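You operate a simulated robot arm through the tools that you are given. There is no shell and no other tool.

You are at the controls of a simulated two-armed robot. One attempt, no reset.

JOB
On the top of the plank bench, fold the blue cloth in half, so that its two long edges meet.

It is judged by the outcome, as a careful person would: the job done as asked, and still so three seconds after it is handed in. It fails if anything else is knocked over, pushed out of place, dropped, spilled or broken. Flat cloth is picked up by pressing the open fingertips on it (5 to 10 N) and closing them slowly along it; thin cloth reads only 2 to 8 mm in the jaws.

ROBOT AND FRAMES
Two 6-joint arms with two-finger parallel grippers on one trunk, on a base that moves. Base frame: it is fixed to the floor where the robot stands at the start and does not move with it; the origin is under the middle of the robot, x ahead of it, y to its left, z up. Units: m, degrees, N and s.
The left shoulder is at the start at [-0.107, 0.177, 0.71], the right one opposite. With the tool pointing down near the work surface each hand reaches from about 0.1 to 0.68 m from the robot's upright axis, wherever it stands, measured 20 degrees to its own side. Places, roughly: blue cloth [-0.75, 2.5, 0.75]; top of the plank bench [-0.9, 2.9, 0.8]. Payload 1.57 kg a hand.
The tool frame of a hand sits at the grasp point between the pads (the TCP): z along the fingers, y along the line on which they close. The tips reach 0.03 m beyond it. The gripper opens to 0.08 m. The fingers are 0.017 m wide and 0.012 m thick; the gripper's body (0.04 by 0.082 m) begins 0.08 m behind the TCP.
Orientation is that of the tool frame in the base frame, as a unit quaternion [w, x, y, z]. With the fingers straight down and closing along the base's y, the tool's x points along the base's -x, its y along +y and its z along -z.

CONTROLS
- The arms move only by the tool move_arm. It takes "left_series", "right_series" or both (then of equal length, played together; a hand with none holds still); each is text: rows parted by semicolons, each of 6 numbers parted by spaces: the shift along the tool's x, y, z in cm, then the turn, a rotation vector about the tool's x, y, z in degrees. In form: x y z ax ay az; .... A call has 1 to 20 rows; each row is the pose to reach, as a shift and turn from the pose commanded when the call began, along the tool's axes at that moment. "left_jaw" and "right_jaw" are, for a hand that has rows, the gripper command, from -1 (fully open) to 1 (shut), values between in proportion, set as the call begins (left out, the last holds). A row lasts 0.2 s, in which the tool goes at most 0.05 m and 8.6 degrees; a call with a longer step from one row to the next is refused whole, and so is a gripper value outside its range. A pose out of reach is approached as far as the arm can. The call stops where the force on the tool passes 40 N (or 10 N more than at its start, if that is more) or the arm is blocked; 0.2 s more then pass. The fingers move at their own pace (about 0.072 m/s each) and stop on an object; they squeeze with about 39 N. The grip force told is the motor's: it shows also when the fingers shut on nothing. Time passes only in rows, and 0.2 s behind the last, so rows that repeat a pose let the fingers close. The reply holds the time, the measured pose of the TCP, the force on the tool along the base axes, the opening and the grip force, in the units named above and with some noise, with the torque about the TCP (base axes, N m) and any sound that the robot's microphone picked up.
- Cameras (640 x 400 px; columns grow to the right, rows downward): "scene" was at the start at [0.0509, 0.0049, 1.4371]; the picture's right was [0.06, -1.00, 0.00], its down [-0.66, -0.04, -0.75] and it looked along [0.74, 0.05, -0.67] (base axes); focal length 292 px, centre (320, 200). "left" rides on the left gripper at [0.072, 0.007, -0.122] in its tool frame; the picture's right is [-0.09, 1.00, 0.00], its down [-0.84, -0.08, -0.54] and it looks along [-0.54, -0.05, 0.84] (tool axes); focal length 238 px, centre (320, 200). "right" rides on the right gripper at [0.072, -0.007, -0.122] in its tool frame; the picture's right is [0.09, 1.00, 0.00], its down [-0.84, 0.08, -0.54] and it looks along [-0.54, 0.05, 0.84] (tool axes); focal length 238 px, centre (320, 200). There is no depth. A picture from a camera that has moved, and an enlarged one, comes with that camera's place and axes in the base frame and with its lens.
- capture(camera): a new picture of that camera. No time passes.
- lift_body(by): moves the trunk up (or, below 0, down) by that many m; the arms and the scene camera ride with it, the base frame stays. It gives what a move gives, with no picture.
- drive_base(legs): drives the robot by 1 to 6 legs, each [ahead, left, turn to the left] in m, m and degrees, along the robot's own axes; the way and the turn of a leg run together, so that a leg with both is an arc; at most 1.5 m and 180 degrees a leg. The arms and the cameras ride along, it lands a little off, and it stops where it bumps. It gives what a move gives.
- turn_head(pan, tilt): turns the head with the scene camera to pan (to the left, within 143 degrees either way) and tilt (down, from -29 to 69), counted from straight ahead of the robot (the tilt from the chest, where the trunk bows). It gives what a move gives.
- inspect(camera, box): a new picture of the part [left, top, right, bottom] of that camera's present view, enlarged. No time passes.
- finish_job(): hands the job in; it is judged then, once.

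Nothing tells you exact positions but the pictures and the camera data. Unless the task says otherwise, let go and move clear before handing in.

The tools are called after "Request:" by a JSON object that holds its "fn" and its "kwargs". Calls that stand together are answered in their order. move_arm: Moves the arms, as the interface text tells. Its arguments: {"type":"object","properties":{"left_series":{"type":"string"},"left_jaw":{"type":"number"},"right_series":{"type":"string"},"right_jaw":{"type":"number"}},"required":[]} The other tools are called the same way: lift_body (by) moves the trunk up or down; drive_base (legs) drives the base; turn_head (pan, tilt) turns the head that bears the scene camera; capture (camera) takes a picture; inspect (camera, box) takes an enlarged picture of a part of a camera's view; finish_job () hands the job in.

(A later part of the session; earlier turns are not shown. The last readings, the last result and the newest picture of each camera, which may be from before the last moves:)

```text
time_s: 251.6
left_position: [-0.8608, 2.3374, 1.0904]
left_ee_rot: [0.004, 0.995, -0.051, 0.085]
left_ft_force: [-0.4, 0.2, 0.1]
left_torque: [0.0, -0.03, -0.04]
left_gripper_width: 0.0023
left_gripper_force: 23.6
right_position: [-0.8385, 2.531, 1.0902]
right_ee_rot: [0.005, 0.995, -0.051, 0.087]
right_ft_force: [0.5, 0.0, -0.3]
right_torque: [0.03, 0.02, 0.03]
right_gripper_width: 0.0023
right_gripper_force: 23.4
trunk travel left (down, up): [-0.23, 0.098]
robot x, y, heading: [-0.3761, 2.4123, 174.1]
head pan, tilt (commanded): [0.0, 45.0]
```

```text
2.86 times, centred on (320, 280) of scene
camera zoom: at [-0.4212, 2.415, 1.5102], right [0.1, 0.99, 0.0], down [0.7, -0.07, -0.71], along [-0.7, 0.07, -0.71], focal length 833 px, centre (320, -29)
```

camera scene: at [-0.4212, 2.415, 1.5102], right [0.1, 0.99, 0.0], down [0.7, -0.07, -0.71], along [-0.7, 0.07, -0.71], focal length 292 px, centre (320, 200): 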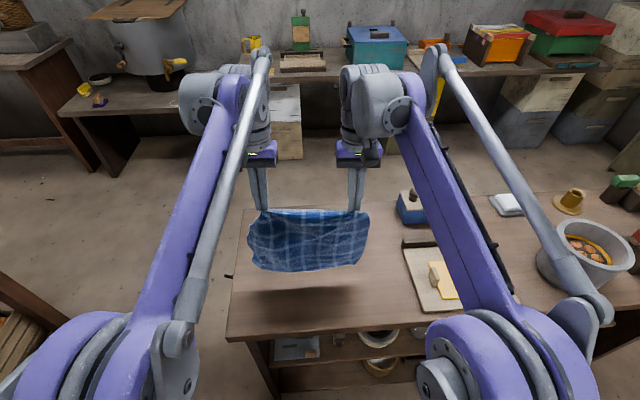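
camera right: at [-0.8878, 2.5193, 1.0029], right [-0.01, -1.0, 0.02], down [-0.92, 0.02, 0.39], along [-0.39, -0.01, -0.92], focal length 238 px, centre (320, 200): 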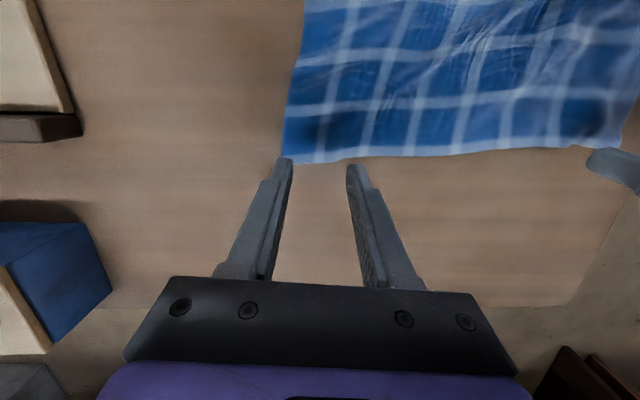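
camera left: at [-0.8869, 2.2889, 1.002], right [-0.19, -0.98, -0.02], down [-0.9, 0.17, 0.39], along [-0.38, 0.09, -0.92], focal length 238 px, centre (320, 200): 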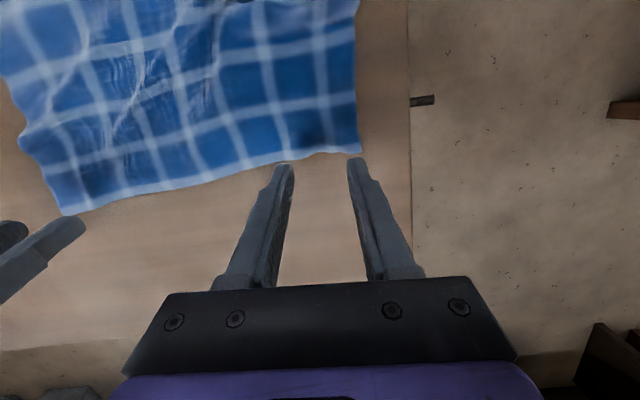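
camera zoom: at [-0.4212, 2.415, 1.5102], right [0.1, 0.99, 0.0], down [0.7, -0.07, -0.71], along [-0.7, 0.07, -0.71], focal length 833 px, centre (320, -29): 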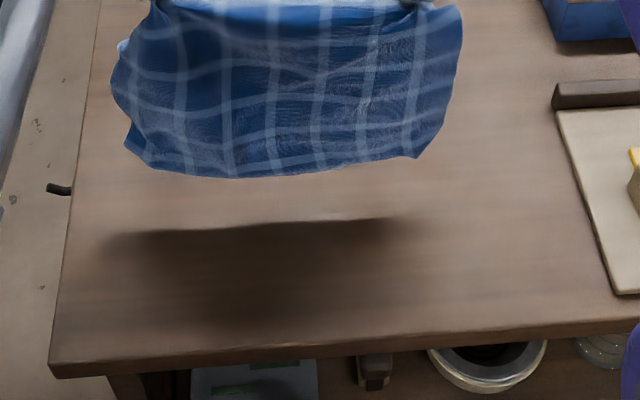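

The cloth hangs straight with both near corners free. Now I set the near edge down at about f = 1.08 and lay the near half along the 45° line up to the fold line.

Request:
{"fn": "move_arm", "kwargs": {"left_series": "-0.31 0.1 1.77 0 0 0; -0.64 0.2 3.64 0 0 0; -2.38 0.2 4.86 0 0 0; -4.12 0.2 6.08 0 0 0; -5.86 0.2 7.29 0 0 0; -7.6 0.2 8.51 0 0 0; -9.34 0.2 9.73 0 0 0; -11.07 0.2 10.94 0 0 0; -12.81 0.2 12.16 0 0 0; -14.63 0.2 13.26 0 0 0; -14.63 0.2 13.26 0 0 0; -14.63 0.2 13.26 0 0 0", "right_series": "-0.31 -0.1 1.77 0 0 0; -0.64 -0.2 3.64 0 0 0; -2.38 -0.2 4.86 0 0 0; -4.12 -0.2 6.08 0 0 0; -5.86 -0.2 7.29 0 0 0; -7.6 -0.2 8.51 0 0 0; -9.34 -0.2 9.73 0 0 0; -11.07 -0.2 10.94 0 0 0; -12.81 -0.2 12.16 0 0 0; -14.63 -0.2 13.26 0 0 0; -14.63 -0.2 13.26 0 0 0; -14.63 -0.2 13.26 0 0 0"}}

Request:
{"fn": "capture", "kwargs": {"camera": "scene"}}

Request:
{"fn": "inspect", "kwargs": {"camera": "scene", "box": [220, 180, 420, 320]}}

Request:
{"fn": "capture", "kwargs": {"camera": "left"}}

Request:
{"fn": "capture", "kwargs": {"camera": "right"}}

```text
time_s: 254.2
left_position: [-0.982, 2.3481, 0.9332]
left_ee_rot: [0.003, 0.995, -0.051, 0.086]
left_ft_force: [0.9, 0.5, 0.1]
left_torque: [0.01, 0.01, 0.02]
left_gripper_width: 0.002
left_gripper_force: 24.1
right_position: [-0.9607, 2.5436, 0.9332]
right_ee_rot: [0.004, 0.995, -0.051, 0.087]
right_ft_force: [0.8, -0.7, -0.4]
right_torque: [0.04, 0.01, 0.01]
right_gripper_width: 0.0023
right_gripper_force: 23.9
trunk travel left (down, up): [-0.23, 0.098]
robot x, y, heading: [-0.3782, 2.4086, 174.2]
head pan, tilt (commanded): [0.0, 45.0]
```

```text
taken
camera scene: at [-0.4219, 2.415, 1.5102], right [0.1, 0.99, 0.0], down [0.7, -0.07, -0.71], along [-0.7, 0.07, -0.71], focal length 292 px, centre (320, 200)
```

scene: 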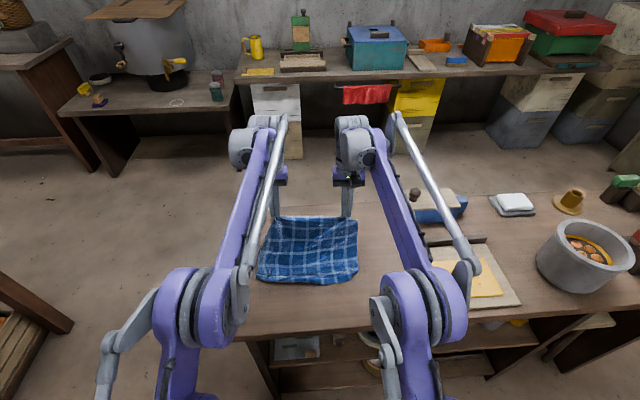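

```text
2.86 times, centred on (320, 250) of scene
camera zoom: at [-0.4219, 2.415, 1.5102], right [0.1, 0.99, 0.0], down [0.7, -0.07, -0.71], along [-0.7, 0.07, -0.71], focal length 833 px, centre (320, 57)
```

zoom: 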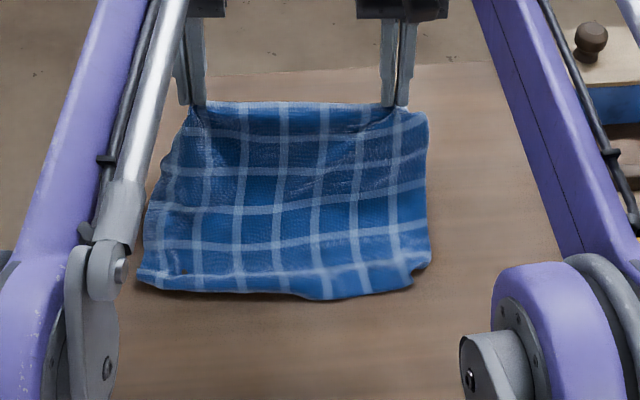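

```text
taken
camera left: at [-0.9342, 2.3372, 1.0659], right [-0.19, -0.98, -0.02], down [-0.9, 0.17, 0.39], along [-0.38, 0.09, -0.92], focal length 238 px, centre (320, 200)
```

left: 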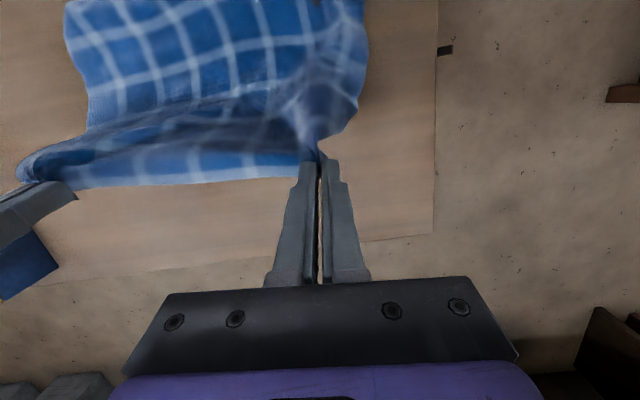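

```text
taken
camera right: at [-0.9107, 2.5457, 1.0655], right [-0.01, -1.0, 0.02], down [-0.92, 0.02, 0.39], along [-0.39, -0.01, -0.92], focal length 238 px, centre (320, 200)
```

right: 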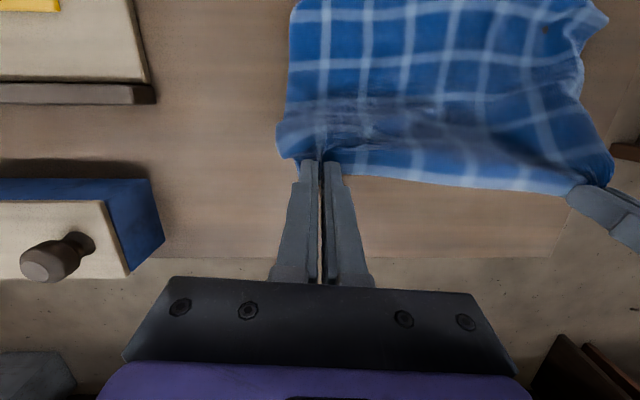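

The near half is laid and the far half hangs from the hands. Now the fold: bring the far edge back toward me along the 45° line while tilting the hands forward (+10° → −55°) so the edge is turned over.

Request:
{"fn": "move_arm", "kwargs": {"left_series": "1.07 0 0.02 0 -8 0; 2.22 0 0.19 0 -16 0; 3.37 0 0.42 0 -24 0; 4.4 0 1.18 0 -32 0; 5.39 0 2.19 0 -40 0; 6.29 0 3.31 0 -47 0; 7.22 0 4.55 0 -53 0; 8.1 0 5.76 0 -58 0; 8.92 0 6.91 0 -61 0; 9.7 0 8.03 0 -63 0; 10.45 0 9.11 0 -64 0; 11.21 0 10.19 0 -65 0; 11.94 0 11.23 0 -65 0; 11.94 0 11.23 0 -65 0; 11.94 0 11.23 0 -65 0", "right_series": "1.07 0 0.02 0 -8 0; 2.22 0 0.19 0 -16 0; 3.37 0 0.42 0 -24 0; 4.4 0 1.18 0 -32 0; 5.39 0 2.19 0 -40 0; 6.29 0 3.31 0 -47 0; 7.22 0 4.55 0 -53 0; 8.1 0 5.76 0 -58 0; 8.92 0 6.91 0 -61 0; 9.7 0 8.03 0 -63 0; 10.45 0 9.11 0 -64 0; 11.21 0 10.19 0 -65 0; 11.94 0 11.23 0 -65 0; 11.94 0 11.23 0 -65 0; 11.94 0 11.23 0 -65 0"}}

Request:
{"fn": "inspect", "kwargs": {"camera": "scene", "box": [220, 190, 420, 320]}}

Request:
{"fn": "capture", "kwargs": {"camera": "left"}}

Request:
{"fn": "capture", "kwargs": {"camera": "right"}}

```text
time_s: 257.4
left_position: [-0.8463, 2.333, 0.8423]
left_ee_rot: [-0.024, 0.885, -0.045, -0.462]
left_ft_force: [1.3, 1.9, 0.4]
left_torque: [0.03, -0.01, -0.05]
left_gripper_width: 0.002
left_gripper_force: 23.5
right_position: [-0.8249, 2.5307, 0.8424]
right_ee_rot: [-0.024, 0.886, -0.046, -0.46]
right_ft_force: [0.4, -2.1, -0.2]
right_torque: [-0.06, -0.02, 0.01]
right_gripper_width: 0.0024
right_gripper_force: 23.9
trunk travel left (down, up): [-0.23, 0.098]
robot x, y, heading: [-0.3799, 2.4111, 174.1]
head pan, tilt (commanded): [0.0, 45.0]
```

```text
3.08 times, centred on (320, 255) of scene
camera zoom: at [-0.4214, 2.4149, 1.5102], right [0.1, 0.99, 0.0], down [0.7, -0.07, -0.71], along [-0.7, 0.07, -0.71], focal length 897 px, centre (320, 31)
```

zoom: 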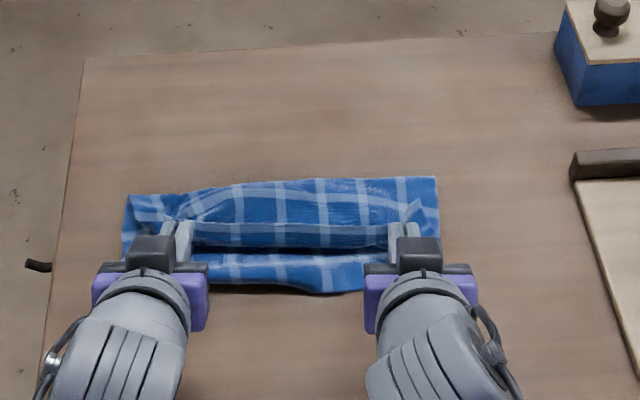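

```text
taken
camera left: at [-0.7081, 2.3131, 0.8537], right [-0.15, -0.99, 0.07], down [-0.03, 0.08, 1.0], along [-0.99, 0.15, -0.04], focal length 238 px, centre (320, 200)
```

left: 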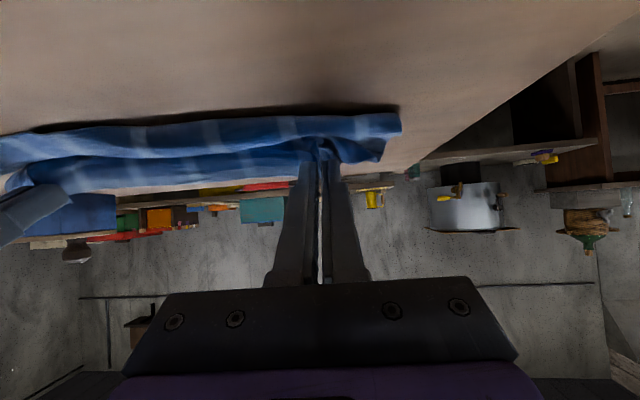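

```text
taken
camera right: at [-0.6833, 2.523, 0.8546], right [-0.05, -1.0, -0.08], down [-0.04, -0.07, 1.0], along [-1.0, 0.05, -0.04], focal length 238 px, centre (320, 200)
```

right: 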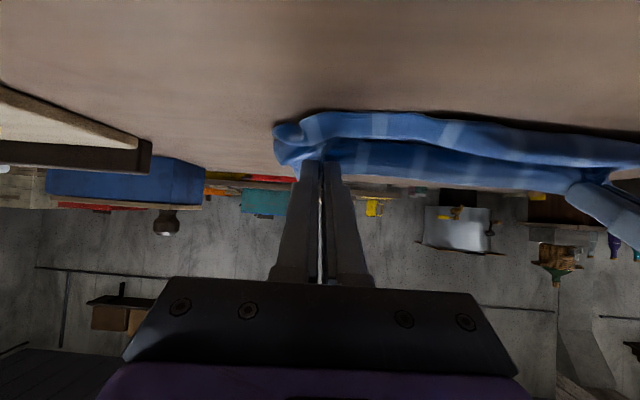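

Beautiful: the far half is now folded over with its edge held upright just above the near edge. I lean it toward me by 1.5 cm at constant height and release both hands together.

Request:
{"fn": "move_arm", "kwargs": {"left_series": "0.29 0 -0.41 0 0 0; 0.58 0 -0.82 0 0 0; 0.86 0 -1.23 0 0 0; 0.86 0 -1.23 0 0 0", "right_series": "0.29 0 -0.41 0 0 0; 0.58 0 -0.82 0 0 0; 0.86 0 -1.23 0 0 0; 0.86 0 -1.23 0 0 0"}}

Request:
{"fn": "inspect", "kwargs": {"camera": "left", "box": [180, 60, 460, 235]}}

Request:
{"fn": "inspect", "kwargs": {"camera": "right", "box": [180, 60, 460, 235]}}

```text
time_s: 258.4
left_position: [-0.8311, 2.3335, 0.842]
left_ee_rot: [-0.024, 0.886, -0.046, -0.462]
left_ft_force: [0.9, 1.6, 0.1]
left_torque: [0.05, -0.03, -0.02]
left_gripper_width: 0.0023
left_gripper_force: 23.9
right_position: [-0.8104, 2.5296, 0.8437]
right_ee_rot: [-0.024, 0.886, -0.046, -0.461]
right_ft_force: [-0.3, -0.4, -0.1]
right_torque: [-0.03, 0.03, 0.06]
right_gripper_width: 0.0022
right_gripper_force: 24.0
trunk travel left (down, up): [-0.23, 0.098]
robot x, y, heading: [-0.3798, 2.4097, 174.1]
head pan, tilt (commanded): [0.0, 45.0]
```

```text
2.29 times, centred on (320, 148) of left
camera zoom: at [-0.6932, 2.3126, 0.8537], right [-0.15, -0.99, 0.07], down [-0.03, 0.08, 1.0], along [-0.99, 0.15, -0.04], focal length 545 px, centre (320, 320)
```

zoom: 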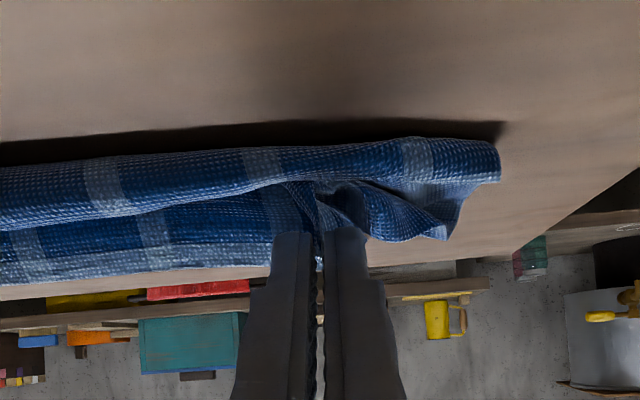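

```text
2.29 times, centred on (320, 148) of right
camera zoom: at [-0.6692, 2.5221, 0.8545], right [-0.05, -1.0, -0.08], down [-0.04, -0.07, 1.0], along [-1.0, 0.05, -0.04], focal length 545 px, centre (320, 320)
```

zoom: 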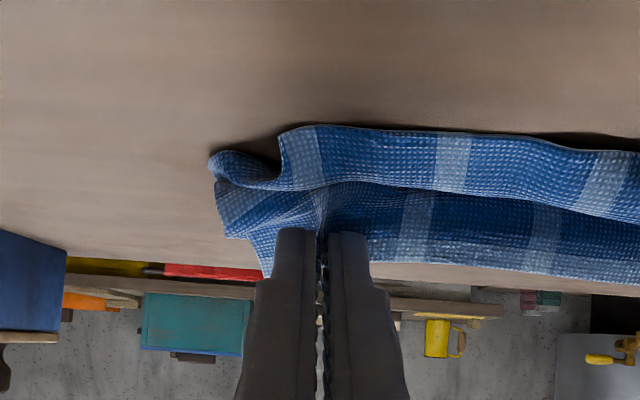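

Request:
{"fn": "move_arm", "kwargs": {"left_series": "0 0 0 0 0 0; 0 0 0 0 0 0; 0 0 0 0 0 0; 0 0 0 0 0 0", "right_series": "0 0 0 0 0 0; 0 0 0 0 0 0; 0 0 0 0 0 0; 0 0 0 0 0 0", "left_jaw": 0.4, "right_jaw": 0.4}}

Request:
{"fn": "inspect", "kwargs": {"camera": "left", "box": [180, 60, 460, 235]}}

Request:
{"fn": "inspect", "kwargs": {"camera": "right", "box": [180, 60, 460, 235]}}

Request:
{"fn": "inspect", "kwargs": {"camera": "scene", "box": [220, 190, 420, 320]}}

```text
time_s: 259.4
left_position: [-0.8324, 2.3322, 0.8418]
left_ee_rot: [-0.024, 0.885, -0.045, -0.462]
left_ft_force: [0.2, 0.1, -0.1]
left_torque: [-0.01, 0.05, 0.02]
left_gripper_width: 0.0239
left_gripper_force: 0.1
right_position: [-0.8084, 2.5295, 0.8436]
right_ee_rot: [-0.024, 0.886, -0.046, -0.461]
right_ft_force: [0.3, -0.5, 0.0]
right_torque: [-0.01, 0.02, 0.01]
right_gripper_width: 0.024
right_gripper_force: 0.1
trunk travel left (down, up): [-0.23, 0.098]
robot x, y, heading: [-0.3794, 2.4112, 174.2]
head pan, tilt (commanded): [0.0, 45.0]
```

```text
2.29 times, centred on (320, 148) of left
camera zoom: at [-0.6931, 2.3126, 0.8537], right [-0.15, -0.99, 0.07], down [-0.03, 0.08, 1.0], along [-0.99, 0.15, -0.04], focal length 545 px, centre (320, 320)
```

zoom: 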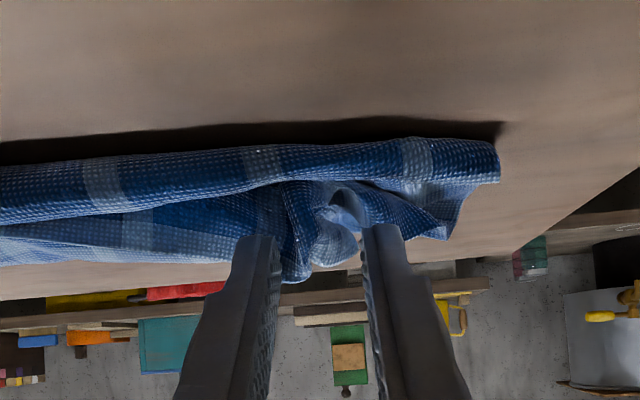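

```text
2.29 times, centred on (320, 148) of right
camera zoom: at [-0.6692, 2.5222, 0.8545], right [-0.05, -1.0, -0.08], down [-0.04, -0.07, 1.0], along [-1.0, 0.05, -0.04], focal length 545 px, centre (320, 320)
```

zoom: 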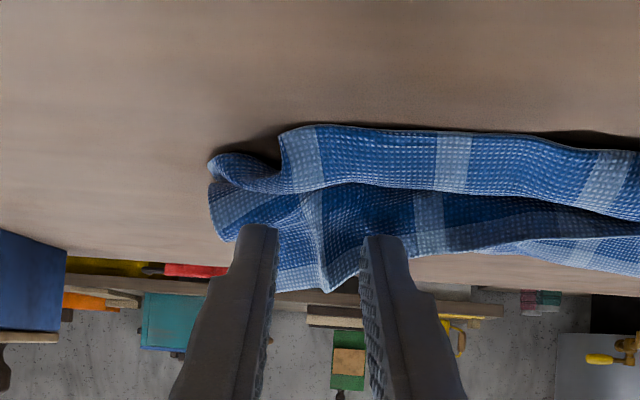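

```text
3.08 times, centred on (320, 255) of scene
camera zoom: at [-0.4214, 2.4149, 1.5102], right [0.1, 0.99, 0.0], down [0.7, -0.07, -0.71], along [-0.7, 0.07, -0.71], focal length 897 px, centre (320, 31)
```

zoom: 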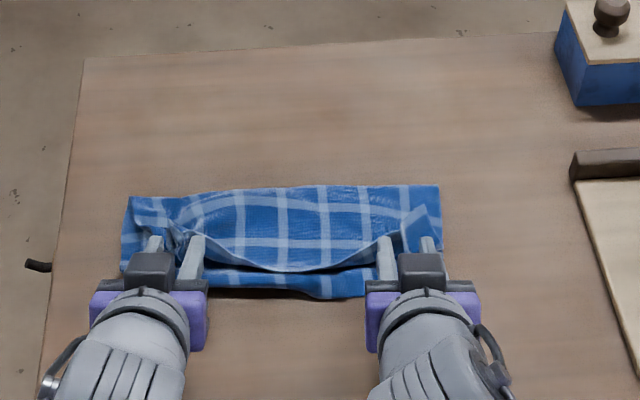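

The flap fell toward me with its edge properly turned. I open further and retract the hands backward along the fingers.

Request:
{"fn": "move_arm", "kwargs": {"left_series": "0 0 0 0 0 0; 0 0 -1 0 0 0; 0 0 -2.5 0 0 0; 0 0 -4.5 0 0 0; 0 0 -6.5 0 0 0; 0 0 -8 0 0 0; 0 0 -8 0 0 0", "right_series": "0 0 0 0 0 0; 0 0 -1 0 0 0; 0 0 -2.5 0 0 0; 0 0 -4.5 0 0 0; 0 0 -6.5 0 0 0; 0 0 -8 0 0 0; 0 0 -8 0 0 0", "left_jaw": 0.0, "right_jaw": 0.0}}

Request:
{"fn": "inspect", "kwargs": {"camera": "scene", "box": [220, 190, 420, 320]}}

Request:
{"fn": "capture", "kwargs": {"camera": "left"}}

Request:
{"fn": "capture", "kwargs": {"camera": "right"}}

```text
time_s: 261.0
left_position: [-0.7675, 2.3266, 0.8895]
left_ee_rot: [-0.025, 0.886, -0.046, -0.462]
left_ft_force: [-0.4, 0.1, -0.8]
left_torque: [0.01, 0.0, 0.0]
left_gripper_width: 0.0402
left_gripper_force: 0.0
right_position: [-0.7449, 2.5224, 0.8876]
right_ee_rot: [-0.024, 0.886, -0.045, -0.462]
right_ft_force: [-0.2, -0.5, -0.3]
right_torque: [0.01, 0.0, 0.04]
right_gripper_width: 0.0396
right_gripper_force: 0.0
trunk travel left (down, up): [-0.23, 0.098]
robot x, y, heading: [-0.3794, 2.4077, 173.9]
head pan, tilt (commanded): [0.0, 45.0]
```

```text
3.08 times, centred on (320, 255) of scene
camera zoom: at [-0.4221, 2.415, 1.5102], right [0.1, 0.99, 0.0], down [0.7, -0.07, -0.71], along [-0.7, 0.07, -0.71], focal length 897 px, centre (320, 31)
```

zoom: 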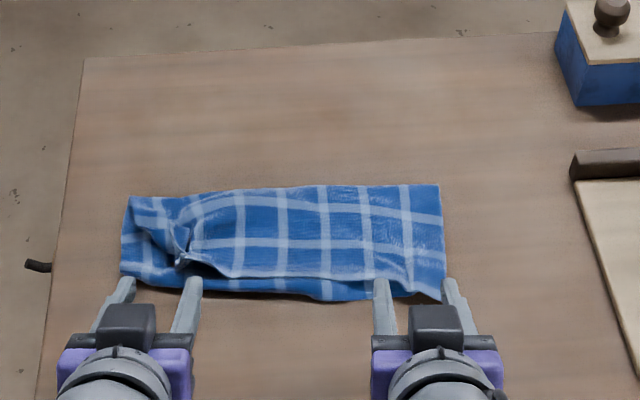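

```text
taken
camera left: at [-0.6284, 2.3059, 0.8994], right [-0.15, -0.99, 0.07], down [-0.03, 0.08, 1.0], along [-0.99, 0.15, -0.04], focal length 238 px, centre (320, 200)
```

left: 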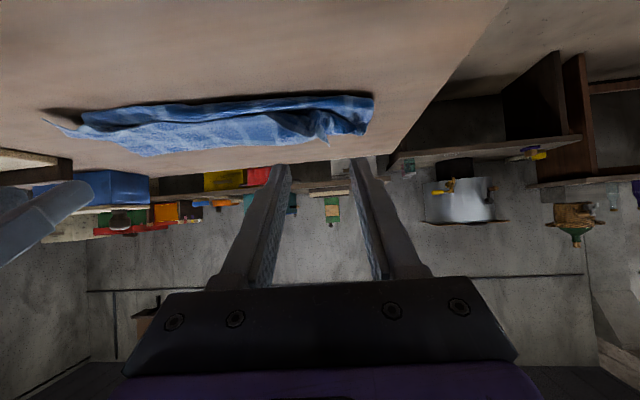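

```text
taken
camera right: at [-0.6045, 2.5157, 0.8991], right [-0.05, -1.0, -0.08], down [-0.04, -0.07, 1.0], along [-1.0, 0.05, -0.04], focal length 238 px, centre (320, 200)
```

right: 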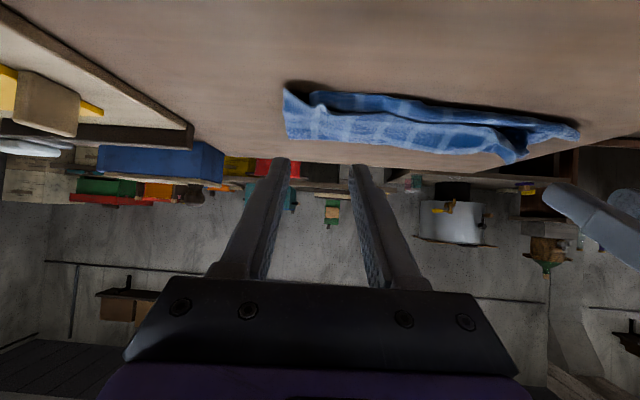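

Very good result on the right; the left corner still has a ridge. I raise the hands clear and inspect closely.

Request:
{"fn": "move_arm", "kwargs": {"left_series": "-1 0 -1.5 0 0 0; -2.5 0.5 -2.5 0 0 0; -4 1 -3.5 0 0 0; -5.5 1.5 -4 0 0 0; -5.5 1.5 -4 0 0 0", "right_series": "-1 0 -1.5 0 0 0; -2.5 -0.5 -2.5 0 0 0; -4 -1 -3.5 0 0 0; -5.5 -1.5 -4 0 0 0; -5.5 -1.5 -4 0 0 0"}}

Request:
{"fn": "inspect", "kwargs": {"camera": "scene", "box": [250, 235, 330, 295]}}

Request:
{"fn": "inspect", "kwargs": {"camera": "scene", "box": [300, 235, 380, 295]}}

```text
time_s: 262.2
left_position: [-0.7671, 2.3103, 0.9559]
left_ee_rot: [-0.024, 0.885, -0.045, -0.462]
left_ft_force: [0.6, -0.2, -0.1]
left_torque: [-0.02, -0.02, 0.04]
left_gripper_width: 0.0402
left_gripper_force: 0.1
right_position: [-0.7418, 2.537, 0.9567]
right_ee_rot: [-0.024, 0.886, -0.046, -0.461]
right_ft_force: [1.2, 0.1, 0.2]
right_torque: [-0.01, -0.01, 0.02]
right_gripper_width: 0.0401
right_gripper_force: 0.0
trunk travel left (down, up): [-0.23, 0.098]
robot x, y, heading: [-0.3813, 2.4116, 174.1]
head pan, tilt (commanded): [0.0, 45.0]
```

```text
6.67 times, centred on (290, 265) of scene
camera zoom: at [-0.4214, 2.4149, 1.5102], right [0.1, 0.99, 0.0], down [0.7, -0.07, -0.71], along [-0.7, 0.07, -0.71], focal length 1943 px, centre (520, -233)
```

zoom: 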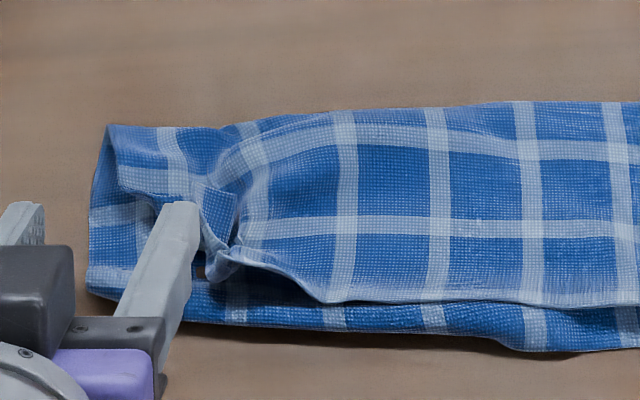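

```text
6.67 times, centred on (340, 265) of scene
camera zoom: at [-0.4214, 2.4149, 1.5102], right [0.1, 0.99, 0.0], down [0.7, -0.07, -0.71], along [-0.7, 0.07, -0.71], focal length 1943 px, centre (187, -233)
```

zoom: 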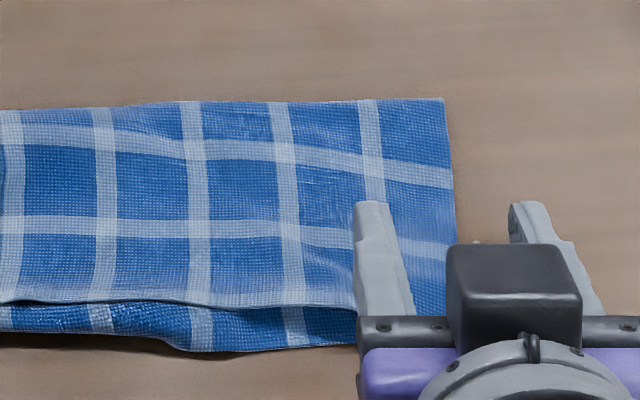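

Request:
{"fn": "move_arm", "kwargs": {"left_series": "-1.2 2 -1.0 0 8 0; -2.4 4 -2.0 0 16 0; -3.6 6 -3.0 0 24 0; -4.8 8 -4.0 0 32 0; -6.0 10 -5.0 0 40 0; -7.2 12 -6.0 0 48 0; -8 13 -7 0 55 0; -8 13 -7 0 55 0", "right_series": "-1.2 -2 -1.0 0 8 0; -2.4 -4 -2.0 0 16 0; -3.6 -6 -3.0 0 24 0; -4.8 -8 -4.0 0 32 0; -6.0 -10 -5.0 0 40 0; -7.2 -12 -6.0 0 48 0; -8 -13 -7 0 55 0; -8 -13 -7 0 55 0"}}

Request:
{"fn": "inspect", "kwargs": {"camera": "scene", "box": [250, 230, 370, 300]}}

Request:
{"fn": "inspect", "kwargs": {"camera": "scene", "box": [250, 235, 310, 290]}}

Request:
{"fn": "inspect", "kwargs": {"camera": "scene", "box": [310, 235, 370, 290]}}

```text
time_s: 264.0
left_position: [-0.767, 2.1789, 1.0613]
left_ee_rot: [-0.001, 0.999, -0.051, -0.001]
left_ft_force: [0.7, 0.5, -0.5]
left_torque: [0.01, 0.01, 0.0]
left_gripper_width: 0.0402
left_gripper_force: 0.0
right_position: [-0.7167, 2.6644, 1.0628]
right_ee_rot: [0.0, 0.999, -0.051, 0.0]
right_ft_force: [-0.4, -0.1, 0.1]
right_torque: [-0.01, -0.01, 0.04]
right_gripper_width: 0.0401
right_gripper_force: 0.1
trunk travel left (down, up): [-0.23, 0.098]
robot x, y, heading: [-0.3819, 2.4191, 174.1]
head pan, tilt (commanded): [0.0, 45.0]
```

```text
5.33 times, centred on (310, 265) of scene
camera zoom: at [-0.4204, 2.4149, 1.5102], right [0.1, 0.99, 0.0], down [0.7, -0.07, -0.71], along [-0.7, 0.07, -0.71], focal length 1554 px, centre (373, -147)
```

zoom: 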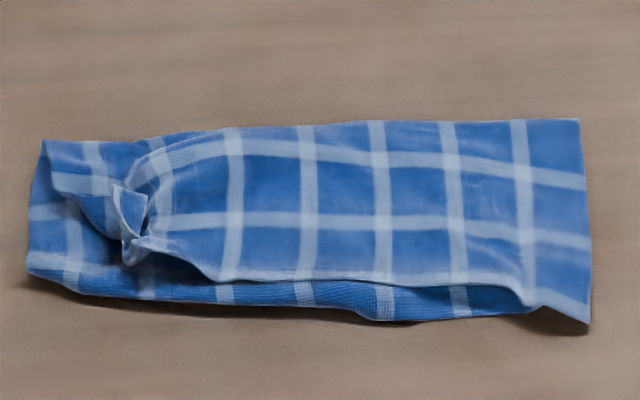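

```text
7.27 times, centred on (280, 262) of scene
camera zoom: at [-0.4204, 2.4149, 1.5102], right [0.1, 0.99, 0.0], down [0.7, -0.07, -0.71], along [-0.7, 0.07, -0.71], focal length 2120 px, centre (611, -254)
```

zoom: 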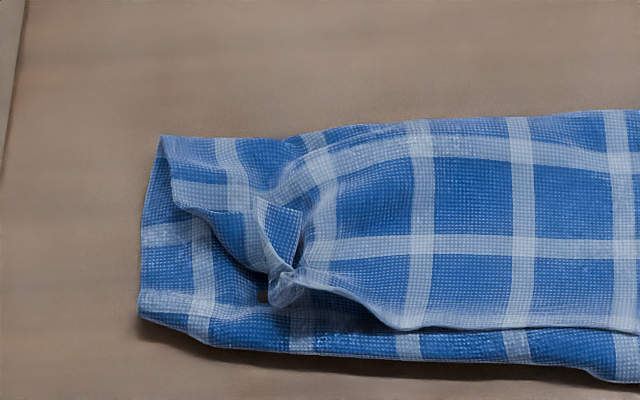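

```text
7.27 times, centred on (340, 262) of scene
camera zoom: at [-0.4204, 2.4149, 1.5102], right [0.1, 0.99, 0.0], down [0.7, -0.07, -0.71], along [-0.7, 0.07, -0.71], focal length 2120 px, centre (174, -254)
```

zoom: 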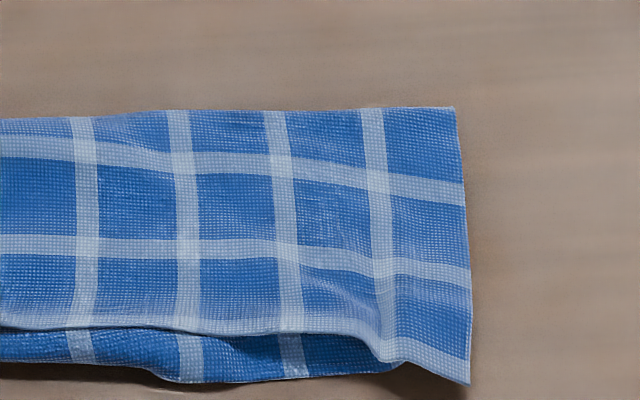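

The right side is folded cleanly; only the left corner of the upper layer is still gathered and needs to be drawn out toward the near-left. I'll anchor the right part with the right hand and bring the left hand (tilted) to that ridge.

Request:
{"fn": "move_arm", "kwargs": {"left_series": "-0.8 -1.5 1.8 0 -5 0; -1.6 -3.0 3.6 0 -10 0; -2.4 -4.5 5.4 0 -15 0; -3.1 -6.0 7.2 0 -20 0; -3.9 -7.4 9.0 0 -25 0; -4.7 -8.9 10.8 0 -30 0; -5.4 -10.4 12.6 0 -35 0; -6.2 -11.9 14.4 0 -40 0; -7.0 -13.4 16.3 0 -45 0; -7.75 -14.8 18.2 0 -50 0; -7.75 -14.8 18.2 0 -50 0", "right_series": "-1.3 1.6 1.9 0 0 0; -2.5 3.1 3.8 0 0 0; -3.8 4.7 5.7 0 0 0; -5.0 6.2 7.6 0 0 0; -6.3 7.8 9.5 0 0 0; -7.5 9.3 11.4 0 0 0; -8.8 10.9 13.3 0 0 0; -10.0 12.4 15.2 0 0 0; -11.3 14.0 17.1 0 0 0; -12.5 15.5 19.0 0 0 0; -12.5 15.5 19.0 0 0 0", "left_jaw": 0.2, "right_jaw": -0.5}}

Request:
{"fn": "inspect", "kwargs": {"camera": "left", "box": [180, 40, 460, 235]}}

Request:
{"fn": "capture", "kwargs": {"camera": "right"}}

Request:
{"fn": "inspect", "kwargs": {"camera": "scene", "box": [250, 230, 370, 300]}}

```text
time_s: 266.4
left_position: [-0.8296, 2.3359, 0.8809]
left_ee_rot: [-0.022, 0.904, -0.046, -0.424]
left_ft_force: [0.3, 0.2, -0.4]
left_torque: [0.02, 0.0, -0.01]
left_gripper_width: 0.0323
left_gripper_force: 0.1
right_position: [-0.8559, 2.5241, 0.8719]
right_ee_rot: [0.0, 0.999, -0.052, 0.0]
right_ft_force: [0.6, 0.7, 0.1]
right_torque: [0.03, 0.04, 0.02]
right_gripper_width: 0.0601
right_gripper_force: 0.1
trunk travel left (down, up): [-0.23, 0.098]
robot x, y, heading: [-0.3825, 2.4114, 174.0]
head pan, tilt (commanded): [0.0, 45.0]
```

```text
2.05 times, centred on (320, 138) of left
camera zoom: at [-0.6926, 2.3163, 0.9045], right [-0.16, -0.98, 0.07], down [-0.11, 0.09, 0.99], along [-0.98, 0.15, -0.12], focal length 489 px, centre (320, 328)
```

zoom: 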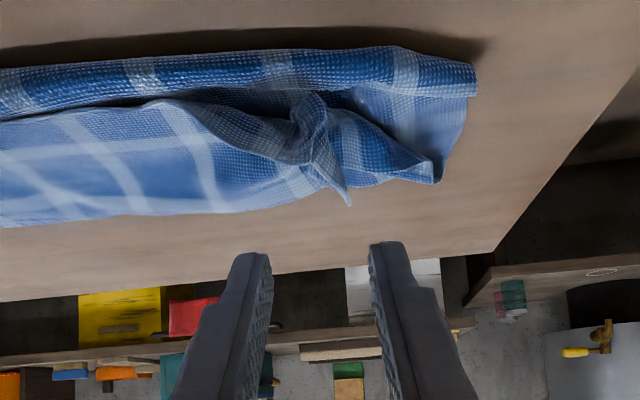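

```text
taken
camera right: at [-0.7836, 2.5233, 0.9945], right [-0.01, -1.0, 0.0], down [-0.84, 0.01, 0.54], along [-0.54, 0.01, -0.84], focal length 238 px, centre (320, 200)
```

right: 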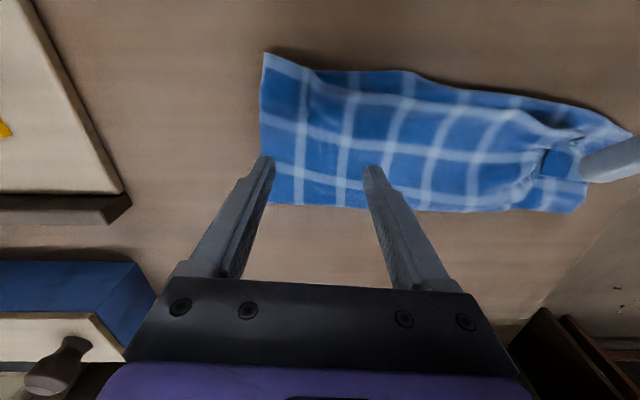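

```text
5.33 times, centred on (310, 265) of scene
camera zoom: at [-0.4205, 2.4149, 1.5102], right [0.1, 0.99, 0.0], down [0.7, -0.07, -0.71], along [-0.7, 0.07, -0.71], focal length 1554 px, centre (373, -147)
```

zoom: 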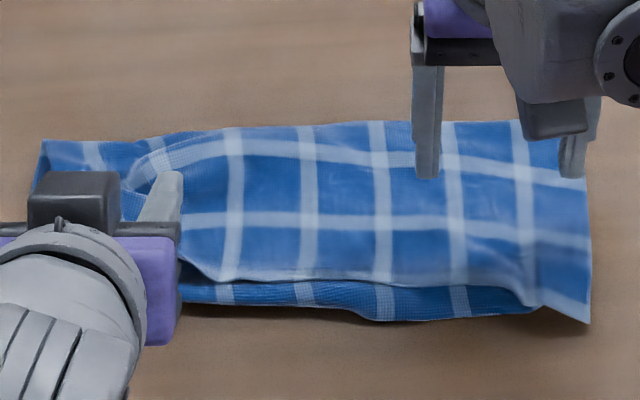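

The ridge stands up clearly between the left fingers. Lowering the left hand around it and pressing the right anchor down.

Request:
{"fn": "move_arm", "kwargs": {"left_series": "0.6 0 0.8 0 0 0; 1.2 0 1.6 0 0 0; 1.8 0 2.4 0 0 0; 2.3 0 3.2 0 0 0; 2.7 0 3.8 0 0 0; 2.7 0 3.8 0 0 0", "right_series": "0 0 1.0 0 0 0; 0 0 2.0 0 0 0; 0 0 3.0 0 0 0; 0 0 3.7 0 0 0; 0 0 4.0 0 0 0; 0 0 4.05 0 0 0"}}

Request:
{"fn": "inspect", "kwargs": {"camera": "left", "box": [180, 40, 460, 235]}}

```text
time_s: 267.8
left_position: [-0.8422, 2.3373, 0.8366]
left_ee_rot: [-0.022, 0.905, -0.047, -0.422]
left_ft_force: [0.6, -0.7, 0.2]
left_torque: [-0.02, -0.03, -0.01]
left_gripper_width: 0.0322
left_gripper_force: 0.1
right_position: [-0.8582, 2.5229, 0.8323]
right_ee_rot: [0.0, 0.999, -0.051, -0.001]
right_ft_force: [-0.1, 0.1, 2.1]
right_torque: [0.09, 0.02, 0.03]
right_gripper_width: 0.0602
right_gripper_force: 0.0
trunk travel left (down, up): [-0.23, 0.098]
robot x, y, heading: [-0.3804, 2.411, 174.0]
head pan, tilt (commanded): [0.0, 45.0]
```

```text
2.05 times, centred on (320, 138) of left
camera zoom: at [-0.7047, 2.3174, 0.8594], right [-0.16, -0.98, 0.07], down [-0.11, 0.09, 0.99], along [-0.98, 0.15, -0.12], focal length 489 px, centre (320, 328)
```

zoom: 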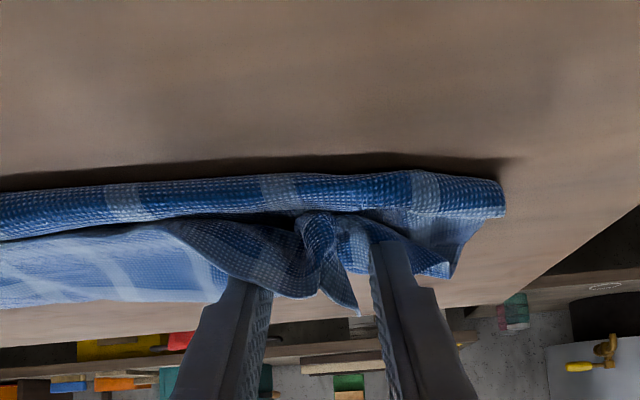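

Request:
{"fn": "move_arm", "kwargs": {"left_series": "0 0 0 0 0 0; 0 0 0 0 0 0", "right_series": "0 0 0.04 0 0 0; 0 0 0.08 0 0 0", "left_jaw": 0.7}}

Request:
{"fn": "move_arm", "kwargs": {"left_series": "0 0 0 0 0 0; 0 0 0 0 0 0; 0 0 0 0 0 0", "right_series": "0 0 0 0 0 0; 0 0 0 0 0 0; 0 0 0 0 0 0", "left_jaw": 1}}

Request:
{"fn": "inspect", "kwargs": {"camera": "left", "box": [180, 40, 460, 235]}}

```text
time_s: 268.4
left_position: [-0.8429, 2.3381, 0.8362]
left_ee_rot: [-0.021, 0.905, -0.046, -0.423]
left_ft_force: [-0.1, 0.3, 0.6]
left_torque: [-0.01, 0.02, -0.01]
left_gripper_width: 0.0118
left_gripper_force: 0.1
right_position: [-0.8573, 2.524, 0.8316]
right_ee_rot: [0.0, 0.999, -0.052, -0.001]
right_ft_force: [-3.6, -0.1, 12.4]
right_torque: [0.38, 0.06, 0.09]
right_gripper_width: 0.0596
right_gripper_force: 0.0
trunk travel left (down, up): [-0.23, 0.098]
robot x, y, heading: [-0.3794, 2.4125, 174.2]
head pan, tilt (commanded): [0.0, 45.0]
```

```text
time_s: 269.2
left_position: [-0.842, 2.3378, 0.8361]
left_ee_rot: [-0.022, 0.905, -0.047, -0.423]
left_ft_force: [0.3, -0.6, 0.1]
left_torque: [-0.02, 0.0, -0.01]
left_gripper_width: 0.0021
left_gripper_force: 23.9
right_position: [-0.857, 2.5229, 0.8333]
right_ee_rot: [-0.001, 0.999, -0.051, 0.0]
right_ft_force: [-4.5, -1.3, 16.3]
right_torque: [0.5, 0.03, 0.11]
right_gripper_width: 0.0595
right_gripper_force: 0.1
trunk travel left (down, up): [-0.23, 0.098]
robot x, y, heading: [-0.3796, 2.4075, 174.0]
head pan, tilt (commanded): [0.0, 45.0]
```

```text
2.05 times, centred on (320, 138) of left
camera zoom: at [-0.7045, 2.3172, 0.8596], right [-0.16, -0.98, 0.07], down [-0.11, 0.09, 0.99], along [-0.98, 0.15, -0.12], focal length 489 px, centre (320, 328)
```

zoom: 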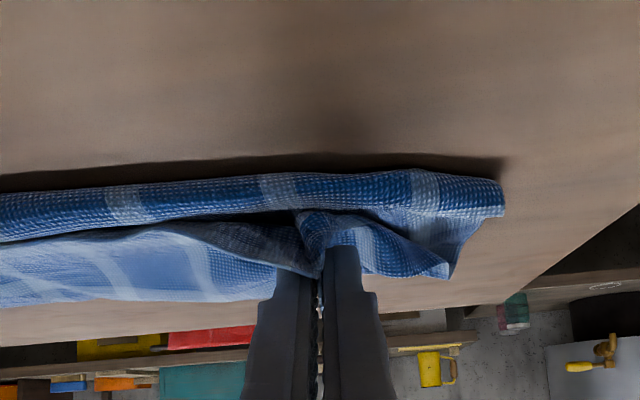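

Pinched. Drawing this corner gently toward me and to the left.

Request:
{"fn": "move_arm", "kwargs": {"left_series": "-0.6 0 -0.5 0 0 0; -0.3 0.6 -0.9 0 0 0; 0 1.2 -1.3 0 0 0; 0.3 1.8 -1.7 0 0 0; 0.6 2.4 -2.1 0 0 0; 1.0 3.0 -2.4 0 0 0; 1.0 3.0 -2.4 0 0 0"}}

Request:
{"fn": "inspect", "kwargs": {"camera": "scene", "box": [240, 230, 370, 305]}}

Request:
{"fn": "inspect", "kwargs": {"camera": "left", "box": [180, 40, 460, 235]}}

```text
time_s: 270.8
left_position: [-0.8196, 2.3036, 0.8429]
left_ee_rot: [-0.022, 0.904, -0.047, -0.424]
left_ft_force: [-0.3, 1.4, -0.8]
left_torque: [0.02, 0.02, 0.03]
left_gripper_width: 0.0019
left_gripper_force: 23.5
right_position: [-0.8572, 2.5223, 0.8321]
right_ee_rot: [0.0, 0.999, -0.051, -0.001]
right_ft_force: [-3.7, -0.1, 18.3]
right_torque: [0.52, 0.05, 0.16]
right_gripper_width: 0.0598
right_gripper_force: 0.2
trunk travel left (down, up): [-0.23, 0.098]
robot x, y, heading: [-0.3799, 2.4104, 174.0]
head pan, tilt (commanded): [0.0, 45.0]
```

```text
4.92 times, centred on (305, 268) of scene
camera zoom: at [-0.4205, 2.4145, 1.5102], right [0.1, 0.99, 0.0], down [0.7, -0.07, -0.71], along [-0.7, 0.07, -0.71], focal length 1435 px, centre (394, -132)
```

zoom: 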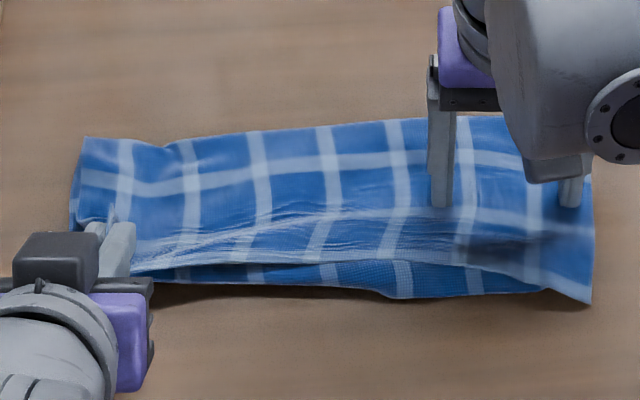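

```text
2.05 times, centred on (320, 138) of left
camera zoom: at [-0.6826, 2.2836, 0.8664], right [-0.16, -0.98, 0.07], down [-0.11, 0.09, 0.99], along [-0.98, 0.15, -0.12], focal length 489 px, centre (320, 328)
```

zoom: 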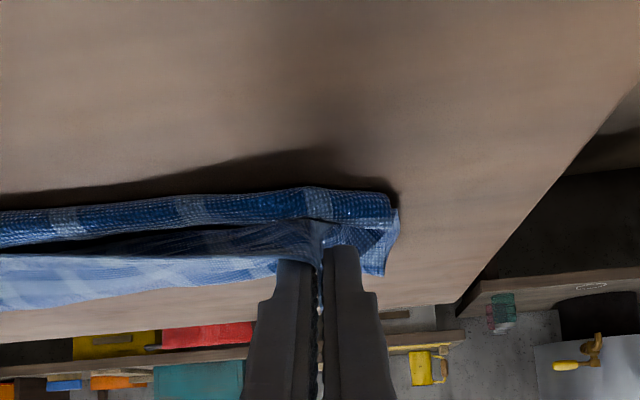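

The left corner is now nearly over the bottom corner. I lower it slightly, release, and draw the fingers straight back.

Request:
{"fn": "move_arm", "kwargs": {"left_series": "0.5 0.2 -0.1 0 0 0; 0.97 0.4 -0.23 0 0 0; 0.97 0.4 -0.23 0 0 0"}}

Request:
{"fn": "move_arm", "kwargs": {"left_series": "0 0 0 0 0 0; 0 0 0 0 0 0; 0 0 -1 0 0 0; 0 0 -2.5 0 0 0; 0 0 -4.5 0 0 0; -1.5 1 -6.5 0 0 0; -4 2 -8 0 0 0; -6 3 -8 0 0 0", "right_series": "0 0 0 0 0 0; 0 0 0 0 0 0; 0 0 -0.5 0 0 0; 0 0 -2 0 0 0; 0 0 -4 0 0 0; 0 -1 -7 0 0 0; 0 -4 -9 0 0 0; 2 -8 -10 0 0 0", "left_jaw": 0.0}}

Request:
{"fn": "inspect", "kwargs": {"camera": "scene", "box": [240, 230, 370, 305]}}

Request:
{"fn": "inspect", "kwargs": {"camera": "scene", "box": [245, 235, 310, 295]}}

Request:
{"fn": "inspect", "kwargs": {"camera": "scene", "box": [305, 235, 370, 295]}}

```text
time_s: 271.6
left_position: [-0.8128, 2.2991, 0.8363]
left_ee_rot: [-0.023, 0.904, -0.047, -0.423]
left_ft_force: [0.4, 2.2, -0.8]
left_torque: [0.05, 0.0, -0.03]
left_gripper_width: 0.0022
left_gripper_force: 23.4
right_position: [-0.8577, 2.5236, 0.8313]
right_ee_rot: [0.0, 0.999, -0.051, 0.0]
right_ft_force: [-3.0, -2.0, 18.8]
right_torque: [0.5, 0.04, 0.16]
right_gripper_width: 0.06
right_gripper_force: 0.0
trunk travel left (down, up): [-0.23, 0.098]
robot x, y, heading: [-0.3813, 2.4079, 174.2]
head pan, tilt (commanded): [0.0, 45.0]
```

```text
time_s: 273.4
left_position: [-0.7942, 2.2675, 0.9353]
left_ee_rot: [-0.022, 0.905, -0.046, -0.422]
left_ft_force: [0.5, -1.1, -0.8]
left_torque: [0.01, 0.0, 0.03]
left_gripper_width: 0.04
left_gripper_force: 0.1
right_position: [-0.8285, 2.6019, 0.9314]
right_ee_rot: [0.0, 0.999, -0.052, -0.001]
right_ft_force: [0.2, -0.3, -1.8]
right_torque: [-0.05, 0.02, 0.01]
right_gripper_width: 0.0601
right_gripper_force: 0.0
trunk travel left (down, up): [-0.23, 0.098]
robot x, y, heading: [-0.3802, 2.4114, 174.1]
head pan, tilt (commanded): [0.0, 45.0]
```

```text
4.92 times, centred on (305, 268) of scene
camera zoom: at [-0.4207, 2.4156, 1.5102], right [0.1, 0.99, 0.0], down [0.7, -0.07, -0.71], along [-0.7, 0.07, -0.71], focal length 1435 px, centre (394, -132)
```

zoom: 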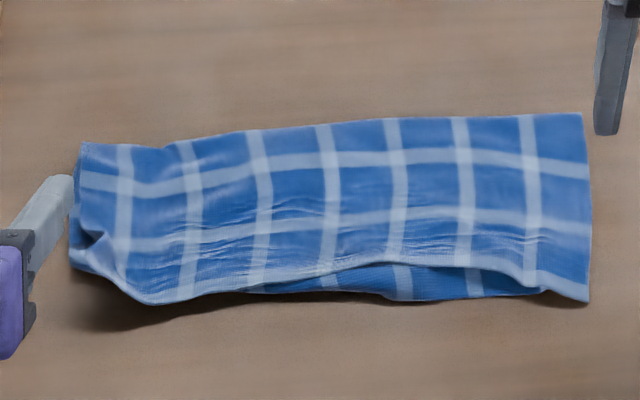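

```text
6.67 times, centred on (278, 265) of scene
camera zoom: at [-0.4207, 2.4156, 1.5102], right [0.1, 0.99, 0.0], down [0.7, -0.07, -0.71], along [-0.7, 0.07, -0.71], focal length 1943 px, centre (603, -233)
```

zoom: 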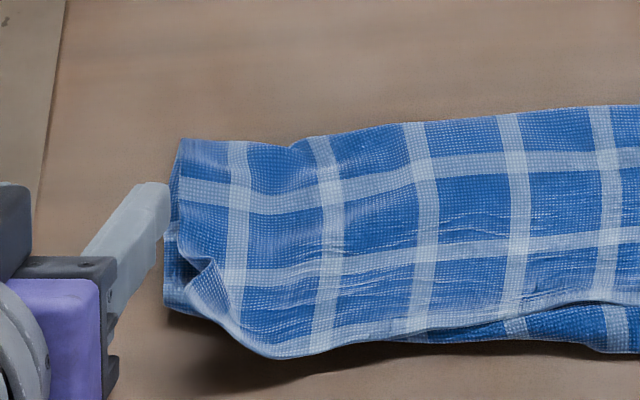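

```text
6.67 times, centred on (338, 265) of scene
camera zoom: at [-0.4207, 2.4156, 1.5102], right [0.1, 0.99, 0.0], down [0.7, -0.07, -0.71], along [-0.7, 0.07, -0.71], focal length 1943 px, centre (203, -233)
```

zoom: 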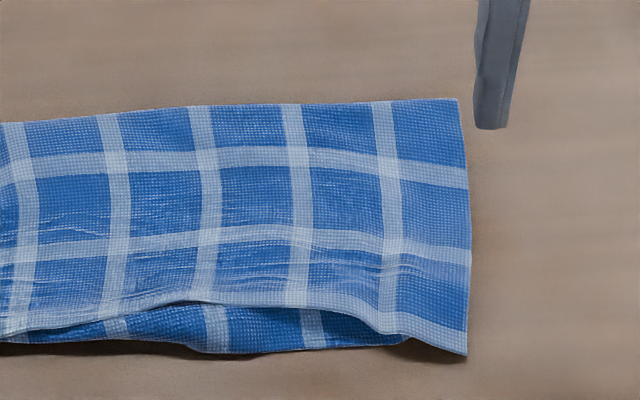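

Now it's a proper fold: ends aligned, only the middle-right of the upper edge is ~2 cm short. I'll anchor the crease with the right hand and gently draw the middle of the upper layer toward me with the left fingertips.

Request:
{"fn": "move_arm", "kwargs": {"left_series": "0 -3.3 0 0 3 0; 0 -6.6 0 0 6 0; 0 -9.9 0 0 9 0; 0 -13.2 0 0 12 0; 0 -16.5 0 0 15 0; 0 -19.7 0 0 18 0; 0.6 -19.7 2.5 0 20 0; 1.2 -19.7 5.0 0 20 0; 1.85 -19.7 7.9 0 20 0; 1.85 -19.7 7.9 0 20 0", "right_series": "-0.8 0.8 0 0 0 0; -1.6 1.6 0 0 0 0; -2.4 2.4 0 0 0 0; -3.2 3.2 0 0 0 0; -4.0 4.0 0 0 0 0; -4.8 4.6 0.5 0 0 0; -5.5 5.2 2 0 0 0; -5.5 5.2 4 0 0 0; -5.5 5.2 6 0 0 0; -5.5 5.2 6 0 0 0", "left_jaw": -0.6, "right_jaw": 0.2}}

Request:
{"fn": "inspect", "kwargs": {"camera": "scene", "box": [240, 220, 390, 305]}}

Request:
{"fn": "capture", "kwargs": {"camera": "left"}}

```text
time_s: 275.6
left_position: [-0.8202, 2.4674, 0.8688]
left_ee_rot: [-0.015, 0.964, -0.05, -0.259]
left_ft_force: [0.7, 1.1, 0.1]
left_torque: [-0.03, 0.05, 0.01]
left_gripper_width: 0.0642
left_gripper_force: 0.1
right_position: [-0.8875, 2.5536, 0.872]
right_ee_rot: [0.0, 0.999, -0.052, 0.0]
right_ft_force: [0.1, 0.3, 0.1]
right_torque: [-0.04, 0.03, -0.01]
right_gripper_width: 0.0318
right_gripper_force: 0.2
trunk travel left (down, up): [-0.23, 0.098]
robot x, y, heading: [-0.3787, 2.4131, 173.8]
head pan, tilt (commanded): [0.0, 45.0]
```

```text
4.27 times, centred on (315, 262) of scene
camera zoom: at [-0.4206, 2.4147, 1.5102], right [0.1, 0.99, 0.0], down [0.7, -0.07, -0.71], along [-0.7, 0.07, -0.71], focal length 1244 px, centre (341, -67)
```

zoom: 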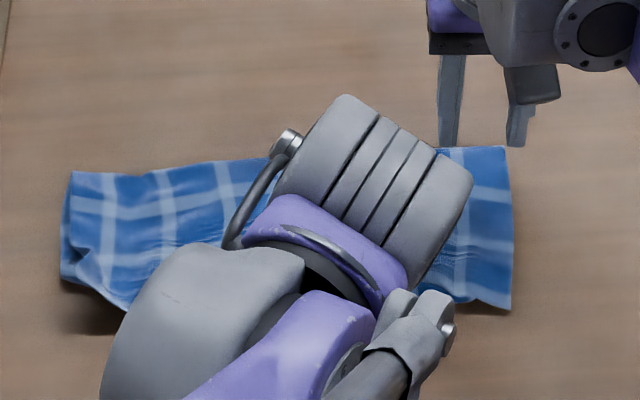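

```text
taken
camera left: at [-0.7001, 2.4494, 0.9385], right [-0.18, -0.98, 0.04], down [-0.44, 0.12, 0.89], along [-0.88, 0.14, -0.46], focal length 238 px, centre (320, 200)
```

left: 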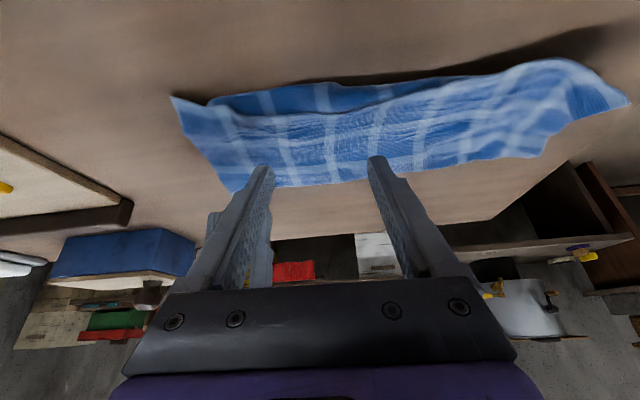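

Request:
{"fn": "move_arm", "kwargs": {"left_series": "0.4 0 0.7 0 0 0; 0.8 0 1.4 0 0 0; 1.2 0 2.1 0 0 0; 1.5 0 2.6 0 0 0; 1.6 0 2.8 0 0 0; 1.6 0 2.8 0 0 0", "right_series": "0 0 1.0 0 0 0; 0 0 2.0 0 0 0; 0 0 3.0 0 0 0; 0 0 3.7 0 0 0; 0 0 4.0 0 0 0; 0 0 4.1 0 0 0"}}

Request:
{"fn": "capture", "kwargs": {"camera": "left"}}

```text
time_s: 277.0
left_position: [-0.8208, 2.4685, 0.8378]
left_ee_rot: [-0.015, 0.964, -0.049, -0.26]
left_ft_force: [0.5, 0.2, -0.6]
left_torque: [0.0, -0.02, 0.02]
left_gripper_width: 0.0643
left_gripper_force: 0.0
right_position: [-0.8892, 2.5552, 0.8321]
right_ee_rot: [-0.001, 0.999, -0.052, 0.0]
right_ft_force: [-0.1, -0.5, 12.0]
right_torque: [0.13, -0.03, -0.03]
right_gripper_width: 0.0322
right_gripper_force: 0.1
trunk travel left (down, up): [-0.23, 0.098]
robot x, y, heading: [-0.3794, 2.4108, 174.1]
head pan, tilt (commanded): [0.0, 45.0]
```

```text
taken
camera left: at [-0.6999, 2.4497, 0.9072], right [-0.18, -0.98, 0.04], down [-0.44, 0.12, 0.89], along [-0.88, 0.14, -0.46], focal length 238 px, centre (320, 200)
```

left: 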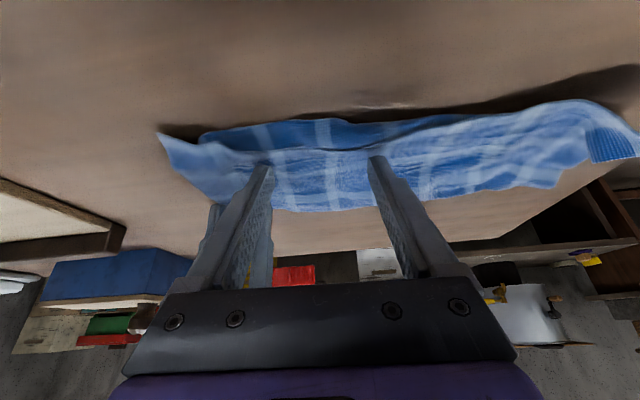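

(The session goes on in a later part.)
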